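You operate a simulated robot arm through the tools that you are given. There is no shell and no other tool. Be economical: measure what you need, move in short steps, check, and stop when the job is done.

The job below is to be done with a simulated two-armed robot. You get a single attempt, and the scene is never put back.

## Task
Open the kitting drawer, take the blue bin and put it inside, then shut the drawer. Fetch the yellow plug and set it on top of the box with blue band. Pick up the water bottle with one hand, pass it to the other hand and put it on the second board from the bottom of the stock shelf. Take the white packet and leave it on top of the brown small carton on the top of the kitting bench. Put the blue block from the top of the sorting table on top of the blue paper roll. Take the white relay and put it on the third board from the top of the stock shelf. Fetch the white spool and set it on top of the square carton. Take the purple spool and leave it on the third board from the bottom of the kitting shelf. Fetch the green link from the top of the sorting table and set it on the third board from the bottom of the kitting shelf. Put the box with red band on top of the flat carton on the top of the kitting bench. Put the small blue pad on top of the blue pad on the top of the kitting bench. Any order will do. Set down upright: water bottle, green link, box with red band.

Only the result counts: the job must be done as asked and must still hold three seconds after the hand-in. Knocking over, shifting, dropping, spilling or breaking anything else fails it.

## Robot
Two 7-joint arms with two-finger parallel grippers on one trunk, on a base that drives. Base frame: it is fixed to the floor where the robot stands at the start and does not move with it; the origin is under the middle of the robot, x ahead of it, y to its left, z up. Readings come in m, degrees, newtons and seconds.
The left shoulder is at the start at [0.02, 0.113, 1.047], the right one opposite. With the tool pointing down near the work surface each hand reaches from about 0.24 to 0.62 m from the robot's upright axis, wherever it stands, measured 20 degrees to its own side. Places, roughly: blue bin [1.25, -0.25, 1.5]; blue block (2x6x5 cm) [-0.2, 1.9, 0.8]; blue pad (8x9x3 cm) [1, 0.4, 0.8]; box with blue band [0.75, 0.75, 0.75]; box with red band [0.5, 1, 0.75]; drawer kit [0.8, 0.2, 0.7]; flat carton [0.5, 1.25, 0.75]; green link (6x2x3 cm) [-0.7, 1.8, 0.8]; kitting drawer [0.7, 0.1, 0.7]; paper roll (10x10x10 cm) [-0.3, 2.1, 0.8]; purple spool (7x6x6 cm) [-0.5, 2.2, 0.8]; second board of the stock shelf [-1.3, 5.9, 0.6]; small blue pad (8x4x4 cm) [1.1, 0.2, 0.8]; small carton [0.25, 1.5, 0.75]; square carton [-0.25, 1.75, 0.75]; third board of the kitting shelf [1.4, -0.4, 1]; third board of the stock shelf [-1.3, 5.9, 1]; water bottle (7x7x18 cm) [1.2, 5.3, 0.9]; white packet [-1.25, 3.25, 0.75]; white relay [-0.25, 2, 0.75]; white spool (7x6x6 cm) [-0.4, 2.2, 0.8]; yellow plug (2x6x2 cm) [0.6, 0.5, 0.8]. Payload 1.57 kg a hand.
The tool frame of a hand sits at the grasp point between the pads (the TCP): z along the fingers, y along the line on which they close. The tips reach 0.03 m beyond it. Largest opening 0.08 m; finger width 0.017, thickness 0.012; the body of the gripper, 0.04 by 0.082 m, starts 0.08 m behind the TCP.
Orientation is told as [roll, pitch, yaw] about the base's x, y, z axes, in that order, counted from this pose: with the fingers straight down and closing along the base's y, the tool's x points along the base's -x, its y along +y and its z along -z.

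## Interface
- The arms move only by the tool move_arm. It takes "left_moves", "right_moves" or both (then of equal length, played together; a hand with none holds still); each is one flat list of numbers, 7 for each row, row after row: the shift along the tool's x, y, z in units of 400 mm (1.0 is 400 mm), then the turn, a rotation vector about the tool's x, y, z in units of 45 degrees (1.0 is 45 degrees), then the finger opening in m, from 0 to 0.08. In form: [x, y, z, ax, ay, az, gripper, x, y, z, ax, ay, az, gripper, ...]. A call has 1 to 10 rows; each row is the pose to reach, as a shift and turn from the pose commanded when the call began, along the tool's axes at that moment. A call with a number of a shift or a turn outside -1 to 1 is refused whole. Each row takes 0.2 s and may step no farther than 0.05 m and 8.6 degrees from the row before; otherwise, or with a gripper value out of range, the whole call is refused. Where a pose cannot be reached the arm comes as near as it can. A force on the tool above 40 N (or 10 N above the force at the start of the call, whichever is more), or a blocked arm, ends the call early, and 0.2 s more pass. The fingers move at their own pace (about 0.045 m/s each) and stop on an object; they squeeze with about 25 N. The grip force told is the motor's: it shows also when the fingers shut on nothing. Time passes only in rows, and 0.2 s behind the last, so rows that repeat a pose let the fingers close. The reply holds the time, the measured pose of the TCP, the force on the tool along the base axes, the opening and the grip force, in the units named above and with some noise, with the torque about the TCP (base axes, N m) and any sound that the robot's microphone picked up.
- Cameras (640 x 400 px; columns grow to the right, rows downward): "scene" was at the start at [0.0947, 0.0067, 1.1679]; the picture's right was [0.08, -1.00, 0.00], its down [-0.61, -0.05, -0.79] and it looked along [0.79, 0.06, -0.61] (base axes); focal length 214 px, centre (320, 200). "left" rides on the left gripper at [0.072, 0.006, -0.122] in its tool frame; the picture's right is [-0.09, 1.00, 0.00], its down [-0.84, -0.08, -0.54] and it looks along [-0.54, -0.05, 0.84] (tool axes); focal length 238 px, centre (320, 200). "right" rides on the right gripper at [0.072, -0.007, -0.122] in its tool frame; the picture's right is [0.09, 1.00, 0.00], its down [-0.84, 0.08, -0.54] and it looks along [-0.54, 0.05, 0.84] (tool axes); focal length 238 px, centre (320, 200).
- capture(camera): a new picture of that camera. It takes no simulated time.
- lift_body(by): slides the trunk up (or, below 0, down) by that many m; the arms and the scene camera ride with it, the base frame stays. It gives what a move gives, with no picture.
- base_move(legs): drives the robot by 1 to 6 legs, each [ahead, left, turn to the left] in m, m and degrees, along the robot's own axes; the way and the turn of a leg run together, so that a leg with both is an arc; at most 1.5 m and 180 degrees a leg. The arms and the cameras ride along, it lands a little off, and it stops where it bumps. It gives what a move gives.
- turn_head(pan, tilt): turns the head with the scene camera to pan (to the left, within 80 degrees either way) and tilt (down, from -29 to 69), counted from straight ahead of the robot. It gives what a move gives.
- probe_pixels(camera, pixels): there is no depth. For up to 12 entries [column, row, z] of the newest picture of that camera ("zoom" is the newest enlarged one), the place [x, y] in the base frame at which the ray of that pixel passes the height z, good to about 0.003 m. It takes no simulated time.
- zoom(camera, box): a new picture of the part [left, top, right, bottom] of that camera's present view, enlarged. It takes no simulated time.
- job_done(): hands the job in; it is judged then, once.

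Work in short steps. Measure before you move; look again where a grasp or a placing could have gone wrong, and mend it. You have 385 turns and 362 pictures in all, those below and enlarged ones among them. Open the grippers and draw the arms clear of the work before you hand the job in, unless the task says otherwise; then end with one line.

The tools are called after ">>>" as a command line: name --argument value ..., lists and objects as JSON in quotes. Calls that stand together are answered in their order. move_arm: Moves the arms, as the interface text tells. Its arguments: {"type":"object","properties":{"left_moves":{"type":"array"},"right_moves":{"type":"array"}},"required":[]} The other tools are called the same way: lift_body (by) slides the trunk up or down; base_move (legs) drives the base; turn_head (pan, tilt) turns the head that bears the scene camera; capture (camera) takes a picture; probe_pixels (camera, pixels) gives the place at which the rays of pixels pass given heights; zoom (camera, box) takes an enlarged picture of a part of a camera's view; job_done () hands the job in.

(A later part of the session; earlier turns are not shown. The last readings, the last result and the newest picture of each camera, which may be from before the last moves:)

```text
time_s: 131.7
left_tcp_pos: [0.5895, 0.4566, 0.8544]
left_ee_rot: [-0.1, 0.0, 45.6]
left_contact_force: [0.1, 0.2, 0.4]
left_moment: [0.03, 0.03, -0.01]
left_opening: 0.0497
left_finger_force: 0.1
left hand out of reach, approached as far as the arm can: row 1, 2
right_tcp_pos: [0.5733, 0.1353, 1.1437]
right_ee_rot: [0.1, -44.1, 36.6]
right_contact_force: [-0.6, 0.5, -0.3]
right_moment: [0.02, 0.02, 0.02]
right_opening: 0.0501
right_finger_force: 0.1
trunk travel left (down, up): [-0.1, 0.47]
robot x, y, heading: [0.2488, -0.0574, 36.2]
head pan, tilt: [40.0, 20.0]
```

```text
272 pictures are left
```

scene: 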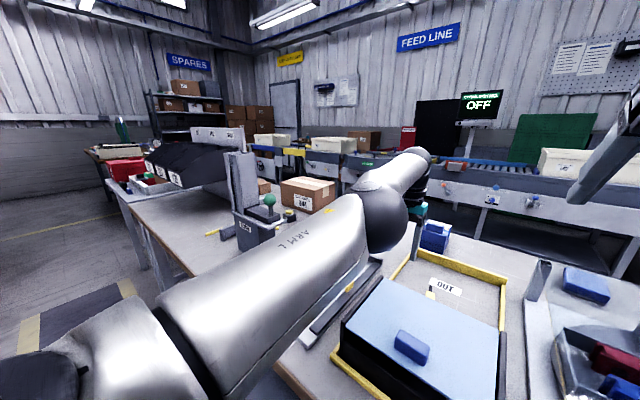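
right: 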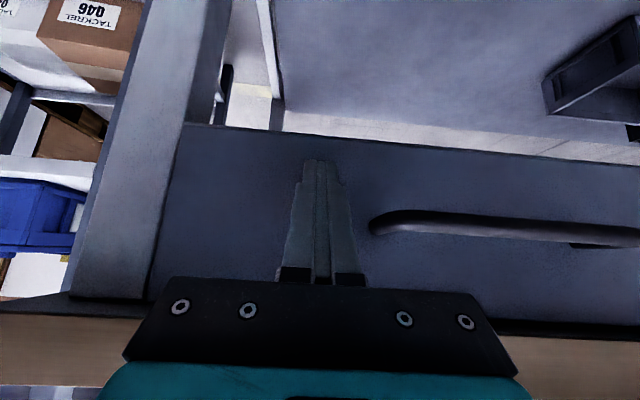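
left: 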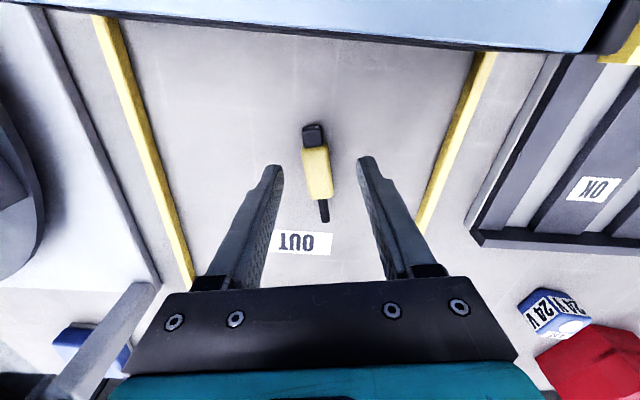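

Descend so tips are ~3 mm above the table (TCP z≈0.829) and close.

>>> move_arm --left_moves '[-0.015, -0.004, 0.035, 0, 0, 0, 0.05, -0.015, -0.004, 0.063, 0, 0, 0, 0.05]'

>>> move_arm --left_moves '[0, 0, 0, 0, 0, 0, 0, 0, 0, 0, 0, 0, 0, 0, 0, 0, 0, 0, 0, 0, 0]'

>>> capture --camera "left"

```text
time_s: 132.3
left_tcp_pos: [0.5886, 0.4586, 0.831]
left_ee_rot: [-0.1, 0.0, 45.5]
left_contact_force: [0.3, 0.3, 0.1]
left_moment: [0.0, -0.02, -0.01]
left_opening: 0.0499
left_finger_force: 0.1
left hand out of reach, approached as far as the arm can: row 1, 2
right_tcp_pos: [0.5732, 0.1361, 1.1439]
right_ee_rot: [0.0, -44.1, 36.6]
right_contact_force: [0.0, -0.6, 0.7]
right_moment: [-0.01, -0.01, 0.0]
right_opening: 0.0502
right_finger_force: 0.0
trunk travel left (down, up): [-0.1, 0.47]
robot x, y, heading: [0.241, -0.0581, 36.0]
head pan, tilt: [40.0, 20.0]
```

```text
time_s: 133.1
left_tcp_pos: [0.5894, 0.4576, 0.8303]
left_ee_rot: [-0.1, 0.0, 45.6]
left_contact_force: [0.9, -0.5, 0.2]
left_moment: [0.03, -0.01, 0.01]
left_opening: 0.019
left_finger_force: 23.0
right_tcp_pos: [0.5725, 0.1355, 1.1452]
right_ee_rot: [0.1, -44.2, 36.8]
right_contact_force: [0.7, 0.2, -0.3]
right_moment: [-0.03, -0.03, -0.01]
right_opening: 0.0498
right_finger_force: 0.1
trunk travel left (down, up): [-0.1, 0.47]
robot x, y, heading: [0.2493, -0.058, 36.3]
head pan, tilt: [40.0, 20.0]
```

```text
271 pictures are left
```

left: 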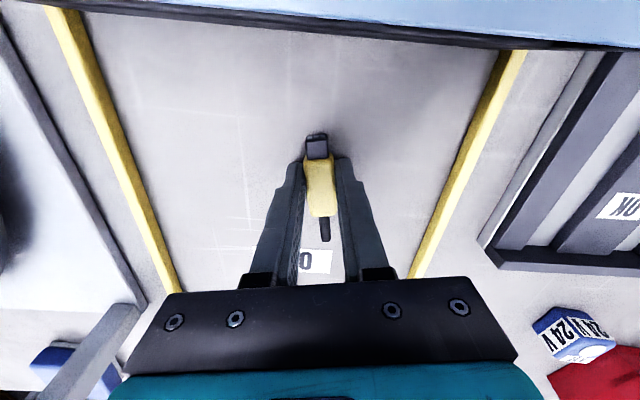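

Plug gripped. Lift with the trunk and back away.

>>> lift_body --by 0.3

>>> base_move --legs '[[-0.45, 0, 0]]'

>>> capture --camera "left"

```text
time_s: 136.1
left_tcp_pos: [0.5898, 0.4582, 1.1293]
left_ee_rot: [0.0, -0.1, 45.6]
left_contact_force: [-0.5, -0.1, -0.2]
left_moment: [-0.02, 0.04, -0.01]
left_opening: 0.0187
left_finger_force: 25.6
right_tcp_pos: [0.5737, 0.1349, 1.4448]
right_ee_rot: [0.2, -44.2, 36.6]
right_contact_force: [0.6, -0.3, 0.6]
right_moment: [-0.01, 0.01, -0.03]
right_opening: 0.0501
right_finger_force: 0.0
trunk travel left (down, up): [-0.4, 0.17]
robot x, y, heading: [0.2479, -0.0596, 36.1]
head pan, tilt: [40.0, 20.0]
```

```text
time_s: 138.8
left_tcp_pos: [0.2216, 0.1878, 1.1304]
left_ee_rot: [-0.1, -0.1, 45.8]
left_contact_force: [-0.7, 0.0, -1.2]
left_moment: [0.0, -0.01, -0.04]
left_opening: 0.0189
left_finger_force: 25.2
right_tcp_pos: [0.2053, -0.1342, 1.4441]
right_ee_rot: [0.1, -44.2, 36.7]
right_contact_force: [-0.2, -0.6, 0.3]
right_moment: [-0.01, -0.01, -0.02]
right_opening: 0.0499
right_finger_force: 0.0
trunk travel left (down, up): [-0.4, 0.17]
robot x, y, heading: [-0.1242, -0.3259, 36.3]
head pan, tilt: [40.0, 20.0]
```

```text
270 pictures are left
```

left: 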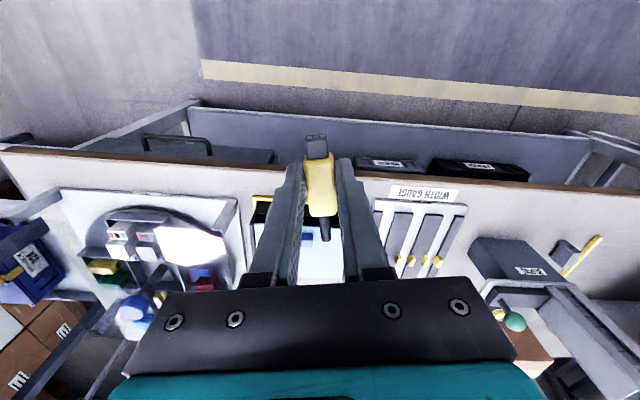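

Plug held. Put the right hand into a neutral vertical posture for travel.

>>> move_arm --right_moves '[0, -0.1, 0.035, 0, 0.163, 0, 0.07, -0.01, -0.2, 0.07, 0, 0.327, 0, 0.07, -0.02, -0.3, 0.105, 0, 0.49, 0, 0.07, -0.025, -0.4, 0.14, 0, 0.653, 0, 0.07, -0.03, -0.49, 0.175, 0, 0.817, 0, 0.07, -0.035, -0.575, 0.21, 0, 0.98, 0, 0.07]'

>>> base_move --legs '[[0, 0, 54]]'

>>> turn_head --pan 0 --tilt 30

>>> capture --camera "scene"

>>> turn_head --pan 50 --tilt 40

>>> capture --camera "scene"

```text
time_s: 140.2
left_tcp_pos: [0.2216, 0.1878, 1.1304]
left_ee_rot: [-0.1, -0.1, 45.7]
left_contact_force: [-0.2, 0.1, -1.3]
left_moment: [0.0, 0.0, -0.01]
left_opening: 0.019
left_finger_force: 25.2
right_tcp_pos: [0.3973, -0.2773, 1.3938]
right_ee_rot: [0.1, 0.1, 36.7]
right_contact_force: [0.1, -0.3, -0.5]
right_moment: [0.0, 0.0, 0.02]
right_opening: 0.0701
right_finger_force: 0.0
trunk travel left (down, up): [-0.4, 0.17]
robot x, y, heading: [-0.1197, -0.3269, 36.1]
head pan, tilt: [40.0, 20.0]
```

```text
time_s: 143.0
left_tcp_pos: [-0.3404, 0.2524, 1.1314]
left_ee_rot: [-0.1, 0.0, 99.9]
left_contact_force: [-0.3, -0.6, 0.2]
left_moment: [-0.01, 0.02, 0.01]
left_opening: 0.0189
left_finger_force: 24.9
right_tcp_pos: [0.1404, 0.1232, 1.3935]
right_ee_rot: [0.0, -0.1, 91.0]
right_contact_force: [-0.4, -0.1, 0.5]
right_moment: [0.0, 0.02, 0.0]
right_opening: 0.0702
right_finger_force: 0.0
trunk travel left (down, up): [-0.4, 0.17]
robot x, y, heading: [-0.1214, -0.3278, 90.3]
head pan, tilt: [40.0, 20.0]
```

```text
time_s: 144.1
left_tcp_pos: [-0.3405, 0.2516, 1.1308]
left_ee_rot: [-0.1, 0.0, 99.9]
left_contact_force: [-0.2, 0.2, -0.7]
left_moment: [0.01, 0.01, -0.01]
left_opening: 0.0189
left_finger_force: 25.0
right_tcp_pos: [0.1404, 0.1229, 1.3935]
right_ee_rot: [0.0, -0.1, 91.0]
right_contact_force: [0.2, 0.1, 0.8]
right_moment: [-0.01, -0.01, 0.02]
right_opening: 0.0701
right_finger_force: 0.1
trunk travel left (down, up): [-0.4, 0.17]
robot x, y, heading: [-0.1214, -0.3282, 90.7]
head pan, tilt: [0.0, 30.0]
```

```text
269 pictures are left
```

scene: 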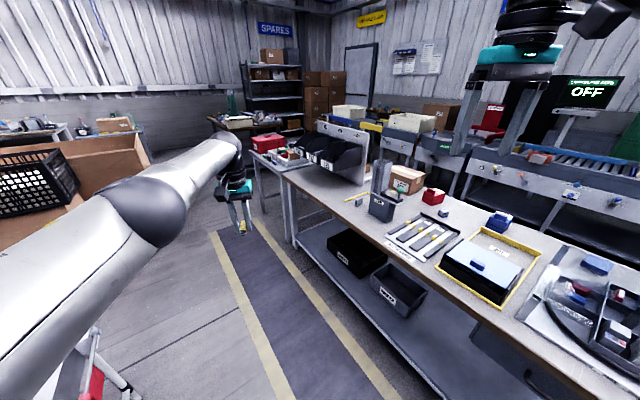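

```text
time_s: 145.3
left_tcp_pos: [-0.3391, 0.2529, 1.1303]
left_ee_rot: [0.0, 0.0, 99.8]
left_contact_force: [0.0, 0.8, -0.4]
left_moment: [-0.02, -0.03, -0.02]
left_opening: 0.0187
left_finger_force: 24.9
right_tcp_pos: [0.1406, 0.1229, 1.394]
right_ee_rot: [0.0, -0.1, 91.1]
right_contact_force: [-0.4, -0.1, 0.7]
right_moment: [-0.01, 0.01, 0.04]
right_opening: 0.0699
right_finger_force: 0.1
trunk travel left (down, up): [-0.4, 0.17]
robot x, y, heading: [-0.1217, -0.3294, 90.6]
head pan, tilt: [50.0, 40.0]
```

```text
268 pictures are left
```

scene: 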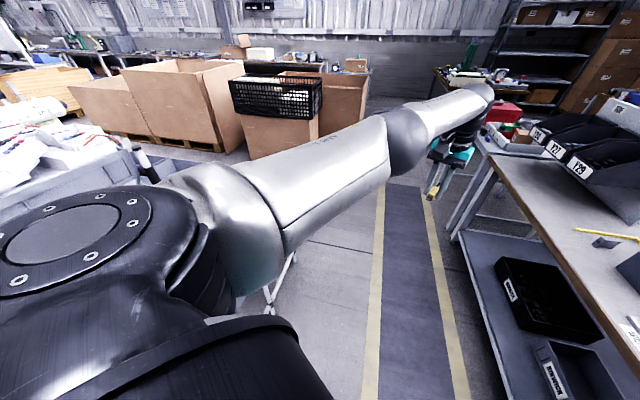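

Lane along the bench front is clear. Turn to 126°, and drive along the lane to s≈1.1.

>>> base_move --legs '[[0, 0, 35.6], [0.6, -0.12, 0], [0.65, 0, 0]]'

>>> turn_head --pan -30 --tilt 35

>>> capture --camera "scene"

>>> turn_head --pan 5 --tilt 25

>>> capture --camera "scene"

```text
time_s: 153.7
left_tcp_pos: [-1.2805, 1.1098, 1.1297]
left_ee_rot: [-0.1, 0.0, 135.2]
left_contact_force: [-0.2, 1.3, 0.6]
left_moment: [-0.03, 0.02, 0.0]
left_opening: 0.0188
left_finger_force: 25.2
right_tcp_pos: [-0.8145, 1.2826, 1.3936]
right_ee_rot: [0.1, -0.1, 126.5]
right_contact_force: [0.0, -0.5, 0.0]
right_moment: [0.02, 0.01, -0.01]
right_opening: 0.0702
right_finger_force: 0.1
trunk travel left (down, up): [-0.4, 0.17]
robot x, y, heading: [-0.7672, 0.7634, 125.7]
head pan, tilt: [50.0, 40.0]
```

```text
time_s: 155.2
left_tcp_pos: [-1.2803, 1.1091, 1.1304]
left_ee_rot: [0.0, 0.0, 135.3]
left_contact_force: [-0.3, -0.1, 0.0]
left_moment: [-0.01, 0.02, -0.04]
left_opening: 0.0185
left_finger_force: 25.1
right_tcp_pos: [-0.814, 1.2828, 1.3943]
right_ee_rot: [0.2, -0.1, 126.4]
right_contact_force: [0.6, 0.1, 0.0]
right_moment: [0.04, 0.03, -0.01]
right_opening: 0.0702
right_finger_force: 0.0
trunk travel left (down, up): [-0.4, 0.17]
robot x, y, heading: [-0.7615, 0.7648, 125.7]
head pan, tilt: [-30.0, 35.0]
```

```text
267 pictures are left
```

scene: 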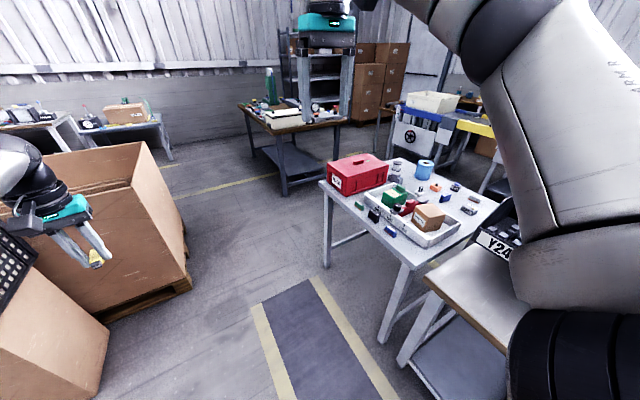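

```text
time_s: 156.2
left_tcp_pos: [-1.2801, 1.1094, 1.1298]
left_ee_rot: [-0.1, -0.1, 135.4]
left_contact_force: [0.4, -0.1, -0.2]
left_moment: [0.05, 0.03, -0.01]
left_opening: 0.0189
left_finger_force: 25.0
right_tcp_pos: [-0.8133, 1.2827, 1.3944]
right_ee_rot: [0.0, 0.0, 126.4]
right_contact_force: [-0.4, 0.2, 0.6]
right_moment: [0.0, 0.01, -0.02]
right_opening: 0.0702
right_finger_force: 0.1
trunk travel left (down, up): [-0.4, 0.17]
robot x, y, heading: [-0.7667, 0.7649, 126.0]
head pan, tilt: [5.0, 25.0]
```

```text
266 pictures are left
```

scene: 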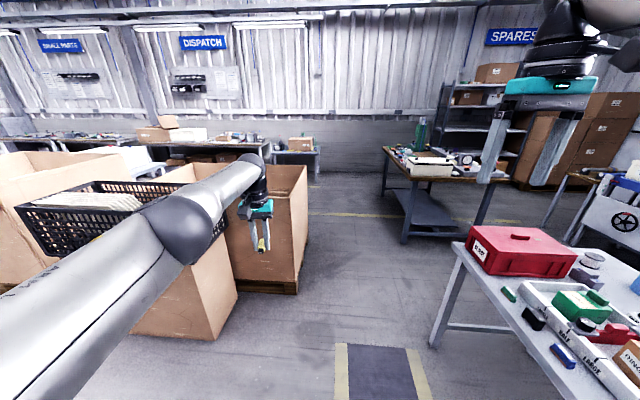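

Zoom at the sorting table.

>>> turn_head --pan -32 --tilt 35

>>> zoom --camera "scene" --box '[310, 130, 500, 270]'

```text
time_s: 157.3
left_tcp_pos: [-1.2801, 1.109, 1.131]
left_ee_rot: [-0.1, 0.0, 135.3]
left_contact_force: [0.6, -0.3, -0.2]
left_moment: [-0.01, 0.01, -0.01]
left_opening: 0.0186
left_finger_force: 24.8
right_tcp_pos: [-0.8128, 1.283, 1.3941]
right_ee_rot: [0.0, -0.1, 126.3]
right_contact_force: [-0.5, 1.5, -0.5]
right_moment: [-0.01, -0.01, -0.01]
right_opening: 0.0699
right_finger_force: 0.0
trunk travel left (down, up): [-0.4, 0.17]
robot x, y, heading: [-0.7686, 0.7634, 126.0]
head pan, tilt: [-32.0, 35.0]
```

```text
2.86 times, centred on (405, 200) of scene
```

zoom: 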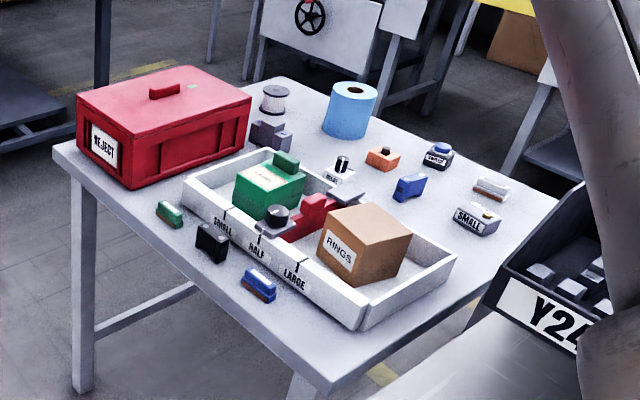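

>>> turn_head --pan -15 --tilt 30

>>> capture --camera "scene"

```text
time_s: 158.1
left_tcp_pos: [-1.2792, 1.1091, 1.1318]
left_ee_rot: [-0.2, 0.0, 135.4]
left_contact_force: [0.8, -0.1, -0.2]
left_moment: [-0.01, 0.0, -0.04]
left_opening: 0.0188
left_finger_force: 24.8
right_tcp_pos: [-0.8143, 1.2828, 1.3945]
right_ee_rot: [0.1, -0.1, 126.4]
right_contact_force: [-0.7, -0.1, 0.3]
right_moment: [0.03, 0.04, -0.02]
right_opening: 0.0702
right_finger_force: 0.1
trunk travel left (down, up): [-0.4, 0.17]
robot x, y, heading: [-0.7699, 0.7611, 125.9]
head pan, tilt: [-15.0, 30.0]
```

```text
264 pictures are left
```

scene: 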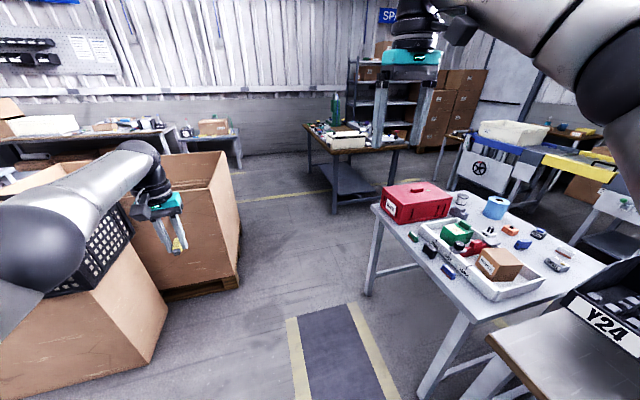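

>>> probe_pixels --camera "scene" --pixels '[[367, 293, 0], [330, 213, 0], [415, 197, 0], [240, 285, 0], [120, 390, 0], [520, 228, 0], [444, 180, 0], [570, 240, 0], [378, 205, 0.78], [455, 313, 0.78], [600, 262, 0.78], [355, 315, 0]]'

>>> zoom --camera "scene" --box '[280, 60, 500, 220]'

```text
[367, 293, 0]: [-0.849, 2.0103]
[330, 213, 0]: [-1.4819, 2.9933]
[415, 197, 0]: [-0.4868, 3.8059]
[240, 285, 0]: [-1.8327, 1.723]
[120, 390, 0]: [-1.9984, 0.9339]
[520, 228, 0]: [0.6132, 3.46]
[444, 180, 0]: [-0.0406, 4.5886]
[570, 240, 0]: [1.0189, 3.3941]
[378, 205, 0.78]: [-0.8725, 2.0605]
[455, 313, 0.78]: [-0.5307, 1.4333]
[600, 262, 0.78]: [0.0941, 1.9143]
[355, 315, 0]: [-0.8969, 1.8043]
```

```text
2.50 times, centred on (390, 140) of scene
```

zoom: 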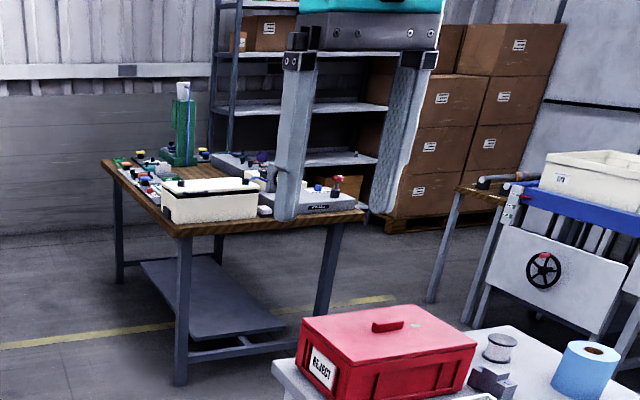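

Corridor between sorting table (ends s≈2.18) and the packet bench (s≥3.29) is clear. Drive to s≈2.65, then to d≈0.85, facing the packet bench.

>>> base_move --legs '[[0.8, -0.12, 0], [0.75, -0.05, 0]]'

>>> base_move --legs '[[0, -0.8, 0]]'

>>> turn_head --pan 0 --tilt 35

>>> capture --camera "scene"

>>> capture --camera "right"

```text
time_s: 166.1
left_tcp_pos: [-2.0571, 2.4729, 1.1308]
left_ee_rot: [-0.1, 0.0, 135.1]
left_contact_force: [-0.4, -0.2, -1.1]
left_moment: [-0.02, 0.04, 0.0]
left_opening: 0.0188
left_finger_force: 25.4
right_tcp_pos: [-1.5894, 2.6459, 1.3946]
right_ee_rot: [0.2, -0.2, 126.4]
right_contact_force: [0.3, -0.5, 0.6]
right_moment: [0.0, 0.02, 0.03]
right_opening: 0.0699
right_finger_force: 0.1
trunk travel left (down, up): [-0.4, 0.17]
robot x, y, heading: [-1.5443, 2.124, 126.0]
head pan, tilt: [-15.0, 30.0]
```

```text
time_s: 170.4
left_tcp_pos: [-1.4054, 2.9394, 1.1297]
left_ee_rot: [-0.1, 0.0, 135.0]
left_contact_force: [-0.8, -0.6, -0.1]
left_moment: [-0.01, 0.01, -0.02]
left_opening: 0.0191
left_finger_force: 25.5
right_tcp_pos: [-0.9364, 3.1092, 1.3942]
right_ee_rot: [0.1, -0.1, 126.1]
right_contact_force: [0.5, -0.1, 0.3]
right_moment: [-0.01, 0.0, 0.02]
right_opening: 0.0701
right_finger_force: 0.0
trunk travel left (down, up): [-0.4, 0.17]
robot x, y, heading: [-0.8963, 2.5902, 125.6]
head pan, tilt: [-15.0, 30.0]
```

```text
time_s: 171.2
left_tcp_pos: [-1.4059, 2.9396, 1.1301]
left_ee_rot: [-0.1, 0.0, 135.1]
left_contact_force: [0.6, 0.2, -0.1]
left_moment: [-0.02, -0.01, 0.0]
left_opening: 0.0186
left_finger_force: 24.7
right_tcp_pos: [-0.9379, 3.1099, 1.3932]
right_ee_rot: [0.0, -0.1, 126.1]
right_contact_force: [-0.4, -0.1, -0.4]
right_moment: [-0.01, 0.0, -0.04]
right_opening: 0.07
right_finger_force: 0.1
trunk travel left (down, up): [-0.4, 0.17]
robot x, y, heading: [-0.8941, 2.5918, 125.5]
head pan, tilt: [0.0, 35.0]
```

```text
262 pictures are left
```

scene: 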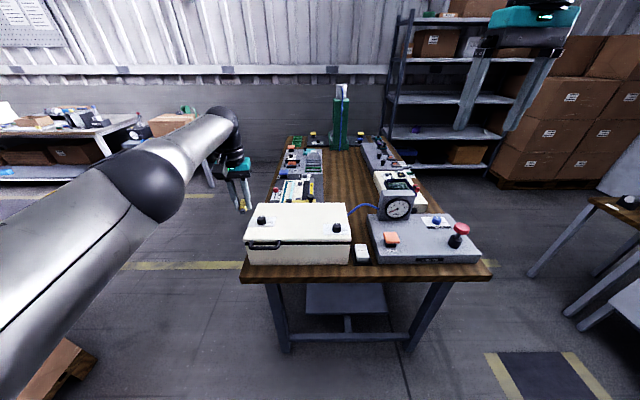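

```text
261 pictures are left
```

right: 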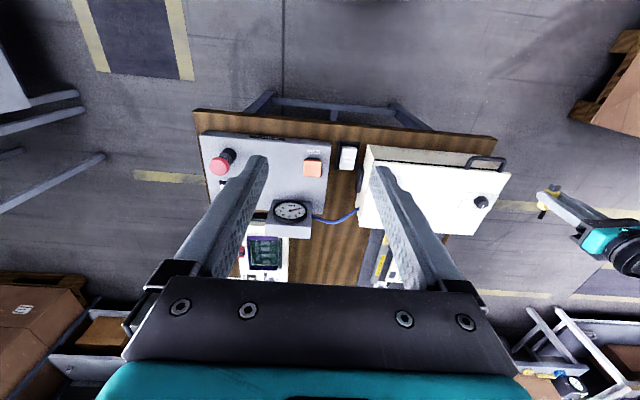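

The white packet appears at scene (361,253) / right (348,157). Zoom and probe.

>>> zoom --camera "right" --box '[290, 110, 410, 190]'

>>> zoom --camera "scene" --box '[310, 215, 410, 280]'

>>> probe_pixels --camera "scene" --pixels '[[362, 247, 0.78], [362, 247, 0.82], [362, 247, 0.86], [240, 278, 0.78], [491, 275, 0.78]]'

>>> probe_pixels --camera "right" --pixels '[[348, 157, 0.78], [348, 157, 0.82], [348, 157, 0.86], [494, 139, 0.78], [193, 112, 0.78]]'

```text
5.00 times, centred on (350, 150) of right
```

zoom: 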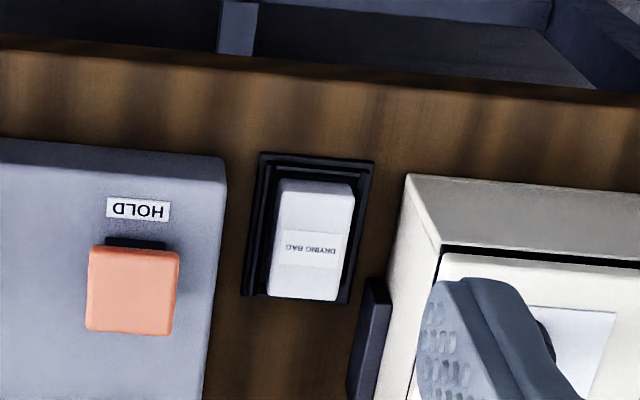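

```text
6.15 times, centred on (360, 248) of scene
```

zoom: 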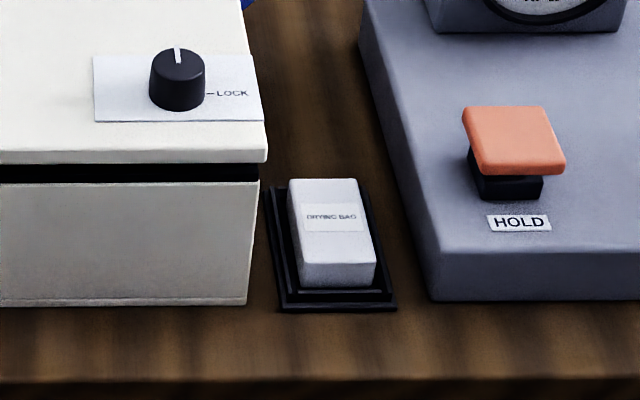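

```text
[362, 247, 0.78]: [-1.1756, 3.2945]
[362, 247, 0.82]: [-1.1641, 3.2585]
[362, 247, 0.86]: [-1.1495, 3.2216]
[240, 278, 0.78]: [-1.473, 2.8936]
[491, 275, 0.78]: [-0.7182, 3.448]
```

```text
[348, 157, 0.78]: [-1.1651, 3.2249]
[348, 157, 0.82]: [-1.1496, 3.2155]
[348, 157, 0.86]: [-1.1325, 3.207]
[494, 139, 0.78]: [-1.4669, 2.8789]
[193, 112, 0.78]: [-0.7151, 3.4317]
```

>>> probe_pixels --camera "scene" --pixels '[[362, 252, 0.8], [362, 252, 0.82], [362, 252, 0.84]]'

>>> probe_pixels --camera "right" --pixels '[[349, 158, 0.8], [349, 158, 0.82], [349, 158, 0.84], [344, 146.5, 0.82], [346, 170, 0.82], [355, 147.5, 0.82]]'

```text
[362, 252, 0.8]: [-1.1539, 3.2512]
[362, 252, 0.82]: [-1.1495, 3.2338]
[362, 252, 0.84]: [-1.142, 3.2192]
```

```text
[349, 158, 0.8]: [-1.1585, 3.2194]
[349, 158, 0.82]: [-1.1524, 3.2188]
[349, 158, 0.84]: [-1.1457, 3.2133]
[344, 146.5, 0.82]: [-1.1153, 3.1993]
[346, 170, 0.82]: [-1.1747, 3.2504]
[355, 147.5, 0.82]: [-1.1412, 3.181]
```

Packet top ≈(-1.145,3.215,0.84), ~3×6 cm, long axis away from me. Drive 0.15 ahead and bring the right hand down above it.

>>> base_move --legs '[[0.15, 0, 0]]'

>>> move_arm --right_moves '[-0.015, 0.03, 0.105, 0, 0, 0, 0.07, -0.03, 0.06, 0.21, 0, 0, 0, 0.07, -0.045, 0.09, 0.315, 0, 0, 0, 0.07, -0.06, 0.12, 0.42, 0, 0, 0, 0.07, -0.075, 0.15, 0.53, 0, 0, 0, 0.07, -0.09, 0.18, 0.64, 0, 0, 0, 0.07, -0.105, 0.21, 0.74, 0, 0, 0, 0.07, -0.12, 0.24, 0.85, 0, 0, 0, 0.07, -0.1375, 0.265, 0.95, 0, 0, 0, 0.07]'

>>> capture --camera "right"

```text
time_s: 172.5
left_tcp_pos: [-1.4929, 3.0605, 1.1311]
left_ee_rot: [-0.1, 0.0, 135.0]
left_contact_force: [-0.6, 0.4, -0.1]
left_moment: [-0.01, 0.0, -0.03]
left_opening: 0.0187
left_finger_force: 25.0
right_tcp_pos: [-1.0261, 3.233, 1.3939]
right_ee_rot: [0.1, 0.0, 126.1]
right_contact_force: [-0.2, 0.7, 0.0]
right_moment: [-0.01, 0.01, 0.05]
right_opening: 0.0703
right_finger_force: 0.0
trunk travel left (down, up): [-0.4, 0.17]
robot x, y, heading: [-0.9764, 2.7131, 125.4]
head pan, tilt: [0.0, 35.0]
```

```text
time_s: 174.5
left_tcp_pos: [-1.4923, 3.0615, 1.1306]
left_ee_rot: [-0.1, 0.0, 135.0]
left_contact_force: [-0.2, -0.6, 0.0]
left_moment: [0.02, 0.0, 0.0]
left_opening: 0.0187
left_finger_force: 25.2
right_tcp_pos: [-1.1444, 3.2139, 1.0144]
right_ee_rot: [0.1, -0.1, 126.1]
right_contact_force: [-0.3, 0.0, 0.8]
right_moment: [-0.01, 0.01, -0.01]
right_opening: 0.0698
right_finger_force: 0.1
trunk travel left (down, up): [-0.4, 0.17]
robot x, y, heading: [-0.9805, 2.7144, 125.6]
head pan, tilt: [0.0, 35.0]
```

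```text
258 pictures are left
```

right: 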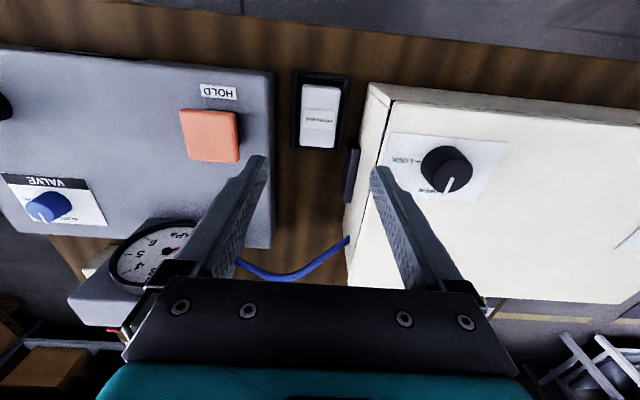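

Aligned. Open to 0.05 and descend so tips reach ~2 cm below the packet top.

>>> move_arm --right_moves '[0, 0, 0.1, 0, 0, 0, 0.05, 0, 0, 0.2, 0, 0, 0, 0.05, 0, 0, 0.3, 0, 0, 0, 0.05, 0, 0, 0.375, 0, 0, 0, 0.05]'

>>> capture --camera "right"

>>> zoom --camera "scene" --box '[290, 190, 450, 310]'

```text
time_s: 175.5
left_tcp_pos: [-1.4933, 3.0608, 1.1296]
left_ee_rot: [-0.1, -0.1, 135.0]
left_contact_force: [0.1, -0.2, -0.6]
left_moment: [-0.02, 0.0, 0.01]
left_opening: 0.0189
left_finger_force: 24.6
right_tcp_pos: [-1.1441, 3.2135, 0.8637]
right_ee_rot: [0.0, -0.1, 126.1]
right_contact_force: [0.3, 0.7, -0.1]
right_moment: [-0.03, 0.01, 0.02]
right_opening: 0.0501
right_finger_force: 0.2
trunk travel left (down, up): [-0.4, 0.17]
robot x, y, heading: [-0.9781, 2.7138, 125.6]
head pan, tilt: [0.0, 35.0]
```

```text
257 pictures are left
```

right: 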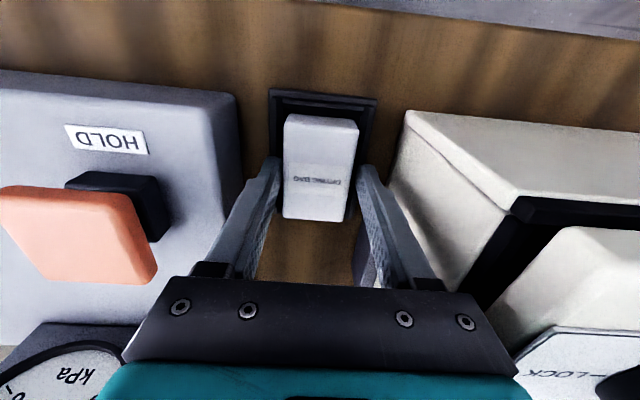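

```text
3.33 times, centred on (370, 250) of scene
```

zoom: 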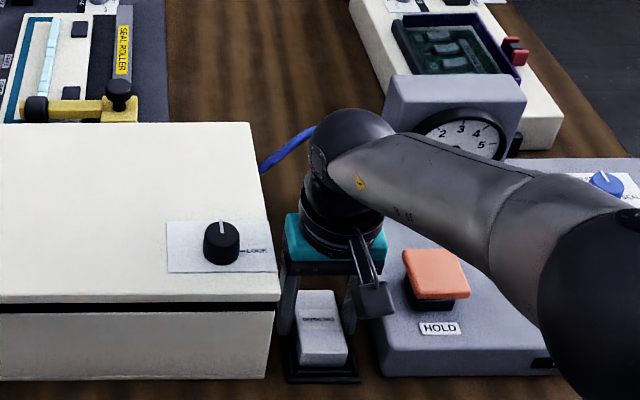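

Good alignment. Descend 1.4 cm and close.

>>> move_arm --right_moves '[0, 0, 0.035, 0, 0, 0, 0.05, 0, 0, 0.035, 0, 0, 0, 0.0, 0, 0, 0.035, 0, 0, 0, 0.0, 0, 0, 0.035, 0, 0, 0, 0.0]'

>>> move_arm --right_moves '[0, 0, -0.05, 0, 0, 0, 0.0, 0, 0, -0.15, 0, 0, 0, 0.0, 0, 0, -0.27, 0, 0, 0, 0.0, 0, 0, -0.39, 0, 0, 0, 0.0, 0, 0, -0.51, 0, 0, 0, 0.0, 0, 0, -0.62, 0, 0, 0, 0.0]'

>>> capture --camera "right"

```text
time_s: 175.9
left_tcp_pos: [-1.4907, 3.0594, 1.1312]
left_ee_rot: [-0.1, -0.1, 134.9]
left_contact_force: [0.7, -0.5, -1.3]
left_moment: [-0.05, -0.01, 0.01]
left_opening: 0.0188
left_finger_force: 25.3
right_tcp_pos: [-1.1447, 3.2141, 0.8639]
right_ee_rot: [0.1, 0.3, 125.9]
right_contact_force: [9.6, -16.1, 24.1]
right_moment: [0.0, -0.93, -0.5]
right_opening: 0.0492
right_finger_force: 0.1
trunk travel left (down, up): [-0.4, 0.17]
robot x, y, heading: [-0.9779, 2.7121, 125.4]
head pan, tilt: [0.0, 35.0]
stopped in row 1 (right hand): the force on the tool passed its limit at 52 N (the readings are from after the stop); the commanded pose is now the measured one
```

```text
time_s: 177.3
left_tcp_pos: [-1.4915, 3.0607, 1.1304]
left_ee_rot: [0.0, 0.0, 134.9]
left_contact_force: [0.5, 0.0, -0.6]
left_moment: [-0.05, 0.01, 0.01]
left_opening: 0.0187
left_finger_force: 25.3
right_tcp_pos: [-1.1446, 3.2178, 1.1089]
right_ee_rot: [0.1, -0.2, 126.0]
right_contact_force: [0.4, -0.7, -0.2]
right_moment: [0.02, 0.0, -0.01]
right_opening: 0.0431
right_finger_force: 24.7
trunk travel left (down, up): [-0.4, 0.17]
robot x, y, heading: [-0.9784, 2.7106, 125.4]
head pan, tilt: [0.0, 35.0]
```

```text
255 pictures are left
```

right: 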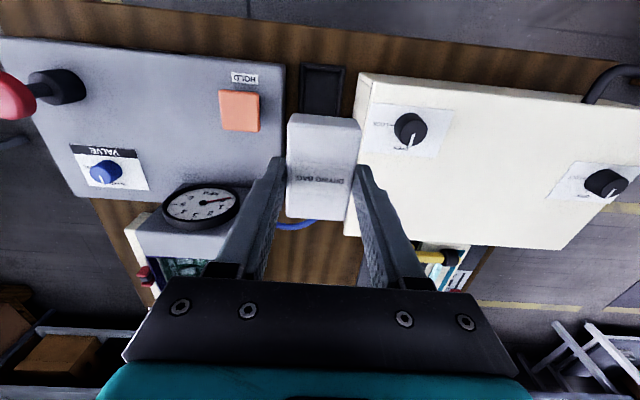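

Packet is held (opening 0.043) though something was touched at the stop; check the panel wasn't disturbed.

>>> zoom --camera "scene" --box '[230, 180, 490, 310]'

```text
2.46 times, centred on (360, 245) of scene
```

zoom: 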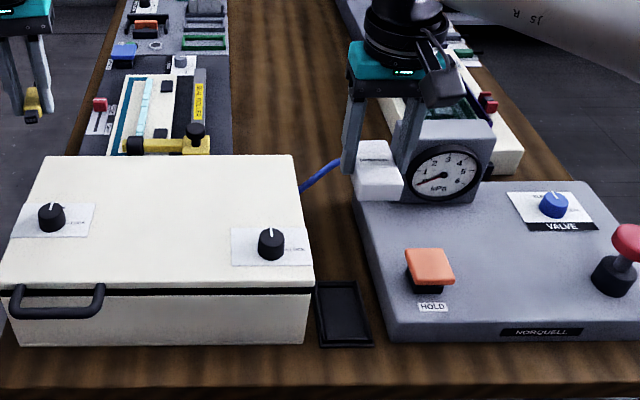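

All unchanged. Back up, slide right to d≈1.7, and look along the corridor behind the benches.

>>> base_move --legs '[[-0.2, 0, 0], [0, -0.85, 0]]'

>>> turn_head --pan -70 --tilt 30

>>> capture --camera "scene"

```text
time_s: 183.0
left_tcp_pos: [-0.691, 3.3832, 1.1302]
left_ee_rot: [-0.1, 0.0, 135.3]
left_contact_force: [0.1, 0.0, -1.2]
left_moment: [0.01, 0.01, -0.01]
left_opening: 0.0188
left_finger_force: 24.4
right_tcp_pos: [-0.3451, 3.5422, 1.1086]
right_ee_rot: [0.1, -0.1, 126.3]
right_contact_force: [0.4, -0.2, -0.7]
right_moment: [0.0, 0.0, -0.01]
right_opening: 0.0433
right_finger_force: 25.4
trunk travel left (down, up): [-0.4, 0.17]
robot x, y, heading: [-0.1762, 3.0379, 125.8]
head pan, tilt: [0.0, 35.0]
```

```text
time_s: 184.4
left_tcp_pos: [-0.6931, 3.3832, 1.1306]
left_ee_rot: [-0.1, 0.0, 135.3]
left_contact_force: [0.0, 0.4, -0.8]
left_moment: [-0.01, -0.01, 0.0]
left_opening: 0.0189
left_finger_force: 24.9
right_tcp_pos: [-0.3445, 3.5423, 1.1092]
right_ee_rot: [0.1, 0.0, 126.3]
right_contact_force: [-0.4, 0.4, -0.7]
right_moment: [0.0, 0.0, 0.0]
right_opening: 0.043
right_finger_force: 25.4
trunk travel left (down, up): [-0.4, 0.17]
robot x, y, heading: [-0.1763, 3.0388, 125.8]
head pan, tilt: [-70.0, 30.0]
```

```text
253 pictures are left
```

scene: 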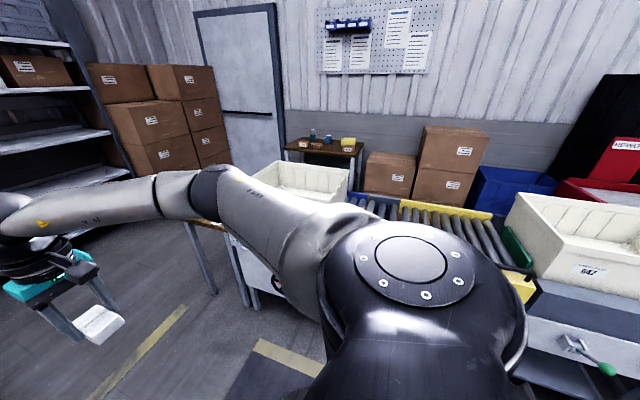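

>>> base_move --legs '[[0, 0, 90]]'

>>> turn_head --pan 40 --tilt 35

>>> capture --camera "scene"

>>> turn_head --pan 0 --tilt 40

>>> capture --camera "scene"

```text
time_s: 188.6
left_tcp_pos: [-0.5251, 2.525, 1.1302]
left_ee_rot: [-0.1, 0.0, -135.0]
left_contact_force: [1.2, 0.0, 0.2]
left_moment: [0.0, -0.02, -0.01]
left_opening: 0.0188
left_finger_force: 24.7
right_tcp_pos: [-0.6829, 2.8719, 1.1085]
right_ee_rot: [0.1, 0.0, -143.8]
right_contact_force: [0.3, 0.2, -0.6]
right_moment: [0.01, -0.01, 0.03]
right_opening: 0.043
right_finger_force: 24.5
trunk travel left (down, up): [-0.4, 0.17]
robot x, y, heading: [-0.1795, 3.0384, -144.5]
head pan, tilt: [-70.0, 30.0]
```

```text
time_s: 190.5
left_tcp_pos: [-0.5261, 2.5257, 1.1309]
left_ee_rot: [-0.2, 0.0, -135.0]
left_contact_force: [-0.9, -0.3, 0.3]
left_moment: [-0.01, 0.03, 0.0]
left_opening: 0.0189
left_finger_force: 25.3
right_tcp_pos: [-0.6833, 2.872, 1.1096]
right_ee_rot: [0.1, -0.2, -143.9]
right_contact_force: [1.0, -0.6, -1.0]
right_moment: [0.03, -0.01, 0.0]
right_opening: 0.0432
right_finger_force: 24.9
trunk travel left (down, up): [-0.4, 0.17]
robot x, y, heading: [-0.1734, 3.043, -144.1]
head pan, tilt: [40.0, 35.0]
```

```text
252 pictures are left
```

scene: 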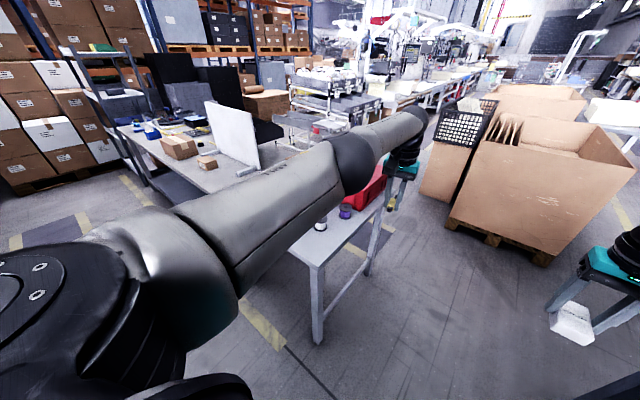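

```text
time_s: 191.6
left_tcp_pos: [-0.5251, 2.5252, 1.1299]
left_ee_rot: [-0.1, 0.0, -134.9]
left_contact_force: [0.1, 0.7, -0.6]
left_moment: [-0.03, -0.01, 0.02]
left_opening: 0.0187
left_finger_force: 24.5
right_tcp_pos: [-0.6823, 2.8734, 1.108]
right_ee_rot: [0.1, 0.0, -143.9]
right_contact_force: [0.2, -0.2, 0.0]
right_moment: [-0.01, -0.01, -0.01]
right_opening: 0.0433
right_finger_force: 24.9
trunk travel left (down, up): [-0.4, 0.17]
robot x, y, heading: [-0.1806, 3.0358, -144.6]
head pan, tilt: [0.0, 40.0]
```

```text
251 pictures are left
```

scene: 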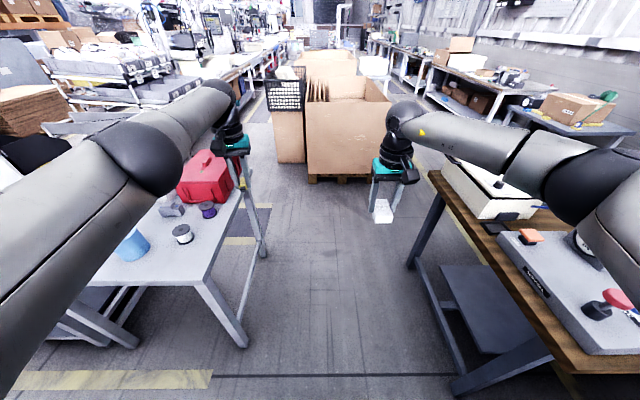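

Corridor is clear. Slide left 1.45 m to face the small carton from behind the bench.

>>> base_move --legs '[[0, 0.75, 0], [0, 0.72, 0]]'

>>> turn_head --pan 0 --tilt 40

>>> capture --camera "scene"

>>> turn_head --pan 45 --tilt 35

>>> capture --camera "scene"

```text
time_s: 199.2
left_tcp_pos: [0.3359, 1.3278, 1.1303]
left_ee_rot: [-0.1, 0.0, -134.9]
left_contact_force: [0.9, -0.3, -0.4]
left_moment: [-0.02, -0.01, 0.01]
left_opening: 0.0185
left_finger_force: 25.2
right_tcp_pos: [0.1758, 1.6761, 1.1087]
right_ee_rot: [0.1, -0.1, -143.7]
right_contact_force: [0.3, -0.1, -0.3]
right_moment: [0.01, 0.0, -0.01]
right_opening: 0.0432
right_finger_force: 25.1
trunk travel left (down, up): [-0.4, 0.17]
robot x, y, heading: [0.6798, 1.8401, -144.3]
head pan, tilt: [0.0, 40.0]
```

```text
time_s: 199.8
left_tcp_pos: [0.3343, 1.3275, 1.1304]
left_ee_rot: [-0.1, 0.0, -134.7]
left_contact_force: [-0.1, -0.2, -1.0]
left_moment: [-0.05, 0.02, 0.01]
left_opening: 0.0189
left_finger_force: 25.0
right_tcp_pos: [0.1767, 1.676, 1.1077]
right_ee_rot: [0.0, -0.1, -143.7]
right_contact_force: [0.0, -0.4, -0.4]
right_moment: [0.0, -0.02, 0.0]
right_opening: 0.0429
right_finger_force: 25.1
trunk travel left (down, up): [-0.4, 0.17]
robot x, y, heading: [0.6805, 1.8436, -144.3]
head pan, tilt: [0.0, 40.0]
```

```text
250 pictures are left
```

scene: 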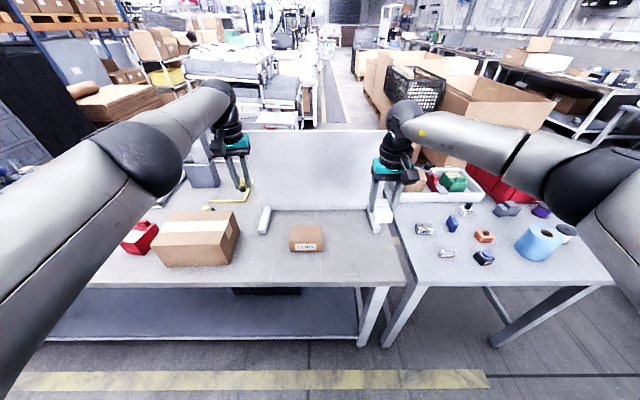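

```text
time_s: 200.9
left_tcp_pos: [0.3345, 1.3286, 1.1305]
left_ee_rot: [-0.1, -0.1, -134.8]
left_contact_force: [0.4, 0.1, 0.4]
left_moment: [0.01, 0.02, 0.02]
left_opening: 0.0188
left_finger_force: 24.9
right_tcp_pos: [0.1756, 1.6758, 1.109]
right_ee_rot: [0.1, -0.1, -143.7]
right_contact_force: [1.2, 0.2, 0.4]
right_moment: [0.03, 0.0, 0.0]
right_opening: 0.0433
right_finger_force: 24.8
trunk travel left (down, up): [-0.4, 0.17]
robot x, y, heading: [0.6789, 1.8423, -144.4]
head pan, tilt: [45.0, 35.0]
```

```text
249 pictures are left
```

scene: 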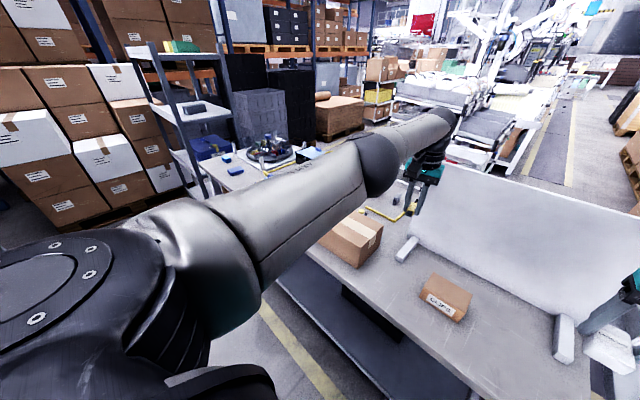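

>>> turn_head --pan 0 --tilt 45

>>> zoom --camera "scene" --box '[120, 120, 400, 295]'

>>> capture --camera "left"

>>> capture --camera "right"

```text
time_s: 202.0
left_tcp_pos: [0.3339, 1.3284, 1.1297]
left_ee_rot: [-0.2, 0.0, -134.8]
left_contact_force: [-0.7, 0.0, -0.4]
left_moment: [0.0, 0.01, -0.02]
left_opening: 0.0188
left_finger_force: 25.4
right_tcp_pos: [0.1757, 1.6766, 1.1086]
right_ee_rot: [0.1, -0.2, -143.8]
right_contact_force: [1.1, -0.3, -0.2]
right_moment: [0.03, -0.02, -0.02]
right_opening: 0.0434
right_finger_force: 25.3
trunk travel left (down, up): [-0.4, 0.17]
robot x, y, heading: [0.6827, 1.8408, -144.1]
head pan, tilt: [0.0, 45.0]
```

```text
2.29 times, centred on (260, 208) of scene
```

zoom: 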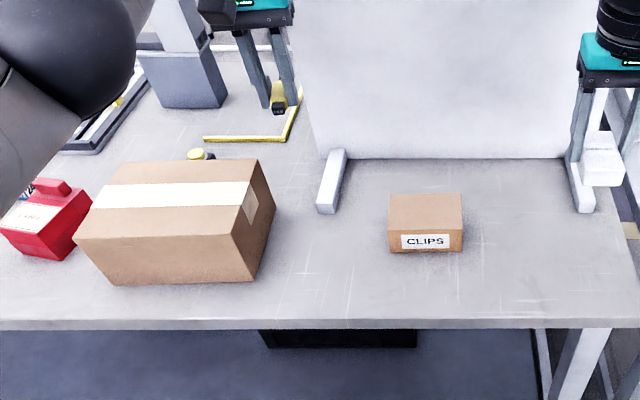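

```text
247 pictures are left
```

left: 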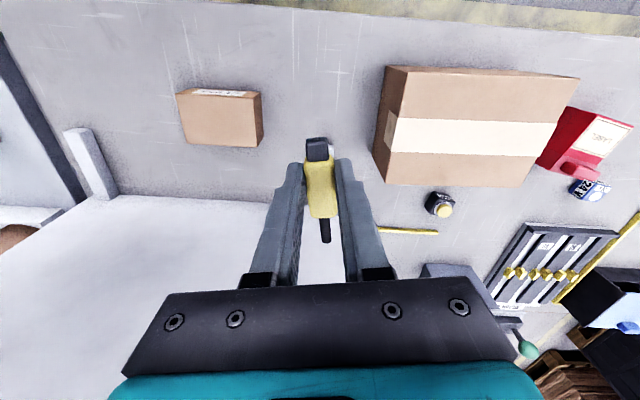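

```text
246 pictures are left
```

right: 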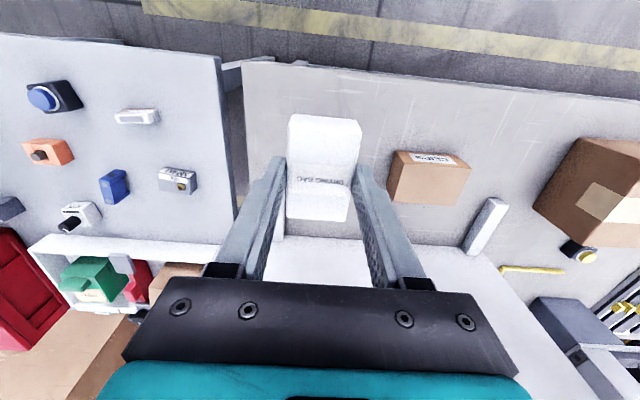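

>>> probe_pixels --camera "scene" --pixels '[[290.6, 205.4, 0.83], [290.6, 205.4, 0.86], [290.6, 205.4, 0.89], [321.6, 205.4, 0.86], [322.5, 221.5, 0.86], [289.7, 221.1, 0.86]]'

>>> probe_pixels --camera "left" --pixels '[[258, 147, 0.83], [258, 147, 0.86], [258, 147, 0.89], [190, 145, 0.86]]'

>>> zoom --camera "left" --box '[160, 70, 300, 160]'

```text
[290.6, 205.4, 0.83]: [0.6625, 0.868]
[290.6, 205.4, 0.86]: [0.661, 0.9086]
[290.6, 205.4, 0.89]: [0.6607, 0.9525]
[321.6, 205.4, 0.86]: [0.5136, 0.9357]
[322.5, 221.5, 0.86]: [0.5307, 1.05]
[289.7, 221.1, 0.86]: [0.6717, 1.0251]
```

```text
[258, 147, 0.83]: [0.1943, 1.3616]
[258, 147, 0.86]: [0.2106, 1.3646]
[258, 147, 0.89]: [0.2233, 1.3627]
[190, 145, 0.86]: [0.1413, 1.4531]
```

```text
4.44 times, centred on (230, 115) of left
```

zoom: 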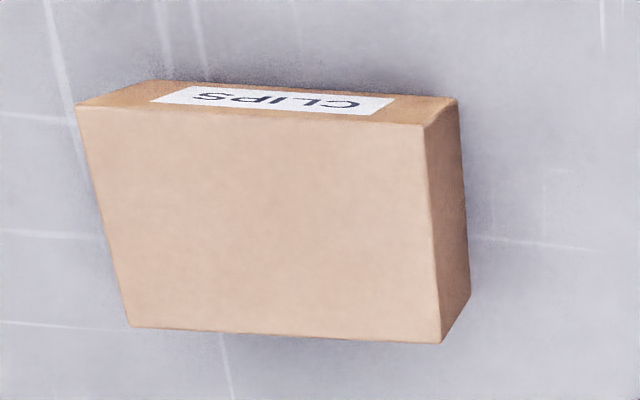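

>>> probe_pixels --camera "left" --pixels '[[261.2, 92.1, 0.795], [253.7, 98.2, 0.83], [253.7, 98.2, 0.85], [253.7, 98.2, 0.87], [175.6, 93.6, 0.85], [257.1, 147.3, 0.85], [187.3, 143.4, 0.85]]'

>>> probe_pixels --camera "right" --pixels '[[391, 154, 0.85], [470, 166, 0.85], [462, 204, 0.85], [387, 200, 0.85]]'

>>> zoom --camera "right" --box '[370, 130, 500, 220]'

```text
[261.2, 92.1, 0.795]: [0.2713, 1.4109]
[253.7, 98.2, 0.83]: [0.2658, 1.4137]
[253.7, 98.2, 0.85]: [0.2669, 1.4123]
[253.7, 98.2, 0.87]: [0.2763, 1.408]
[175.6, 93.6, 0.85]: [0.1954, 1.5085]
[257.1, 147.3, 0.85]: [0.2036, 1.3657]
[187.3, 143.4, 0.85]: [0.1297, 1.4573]
```

```text
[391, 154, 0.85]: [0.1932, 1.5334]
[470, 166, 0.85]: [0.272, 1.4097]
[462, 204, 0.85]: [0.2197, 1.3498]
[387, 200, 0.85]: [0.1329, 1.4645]
```

```text
4.44 times, centred on (435, 175) of right
```

zoom: 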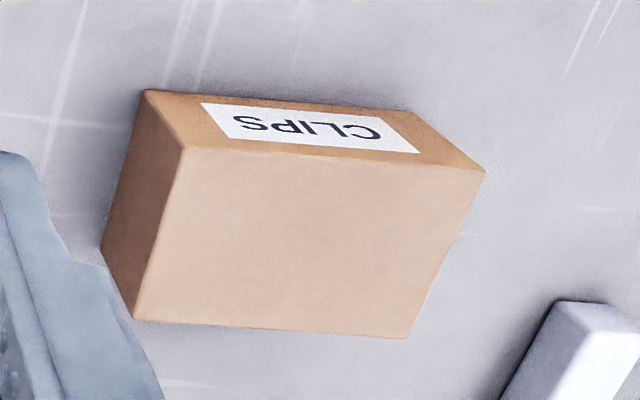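

>>> probe_pixels --camera "right" --pixels '[[404.2, 163.8, 0.83], [404.2, 163.8, 0.85], [404.2, 163.8, 0.87], [472, 168.3, 0.85], [454.9, 206.1, 0.85], [393.4, 201.6, 0.85], [454.9, 206.1, 0.87], [393.4, 201.6, 0.87]]'

```text
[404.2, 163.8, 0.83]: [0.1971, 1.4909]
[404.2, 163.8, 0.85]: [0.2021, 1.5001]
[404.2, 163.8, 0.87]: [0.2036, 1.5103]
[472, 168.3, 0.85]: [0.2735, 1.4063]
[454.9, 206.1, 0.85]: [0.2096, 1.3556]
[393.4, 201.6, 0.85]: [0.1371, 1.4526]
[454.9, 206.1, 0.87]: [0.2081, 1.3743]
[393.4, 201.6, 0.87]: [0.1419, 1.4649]
```

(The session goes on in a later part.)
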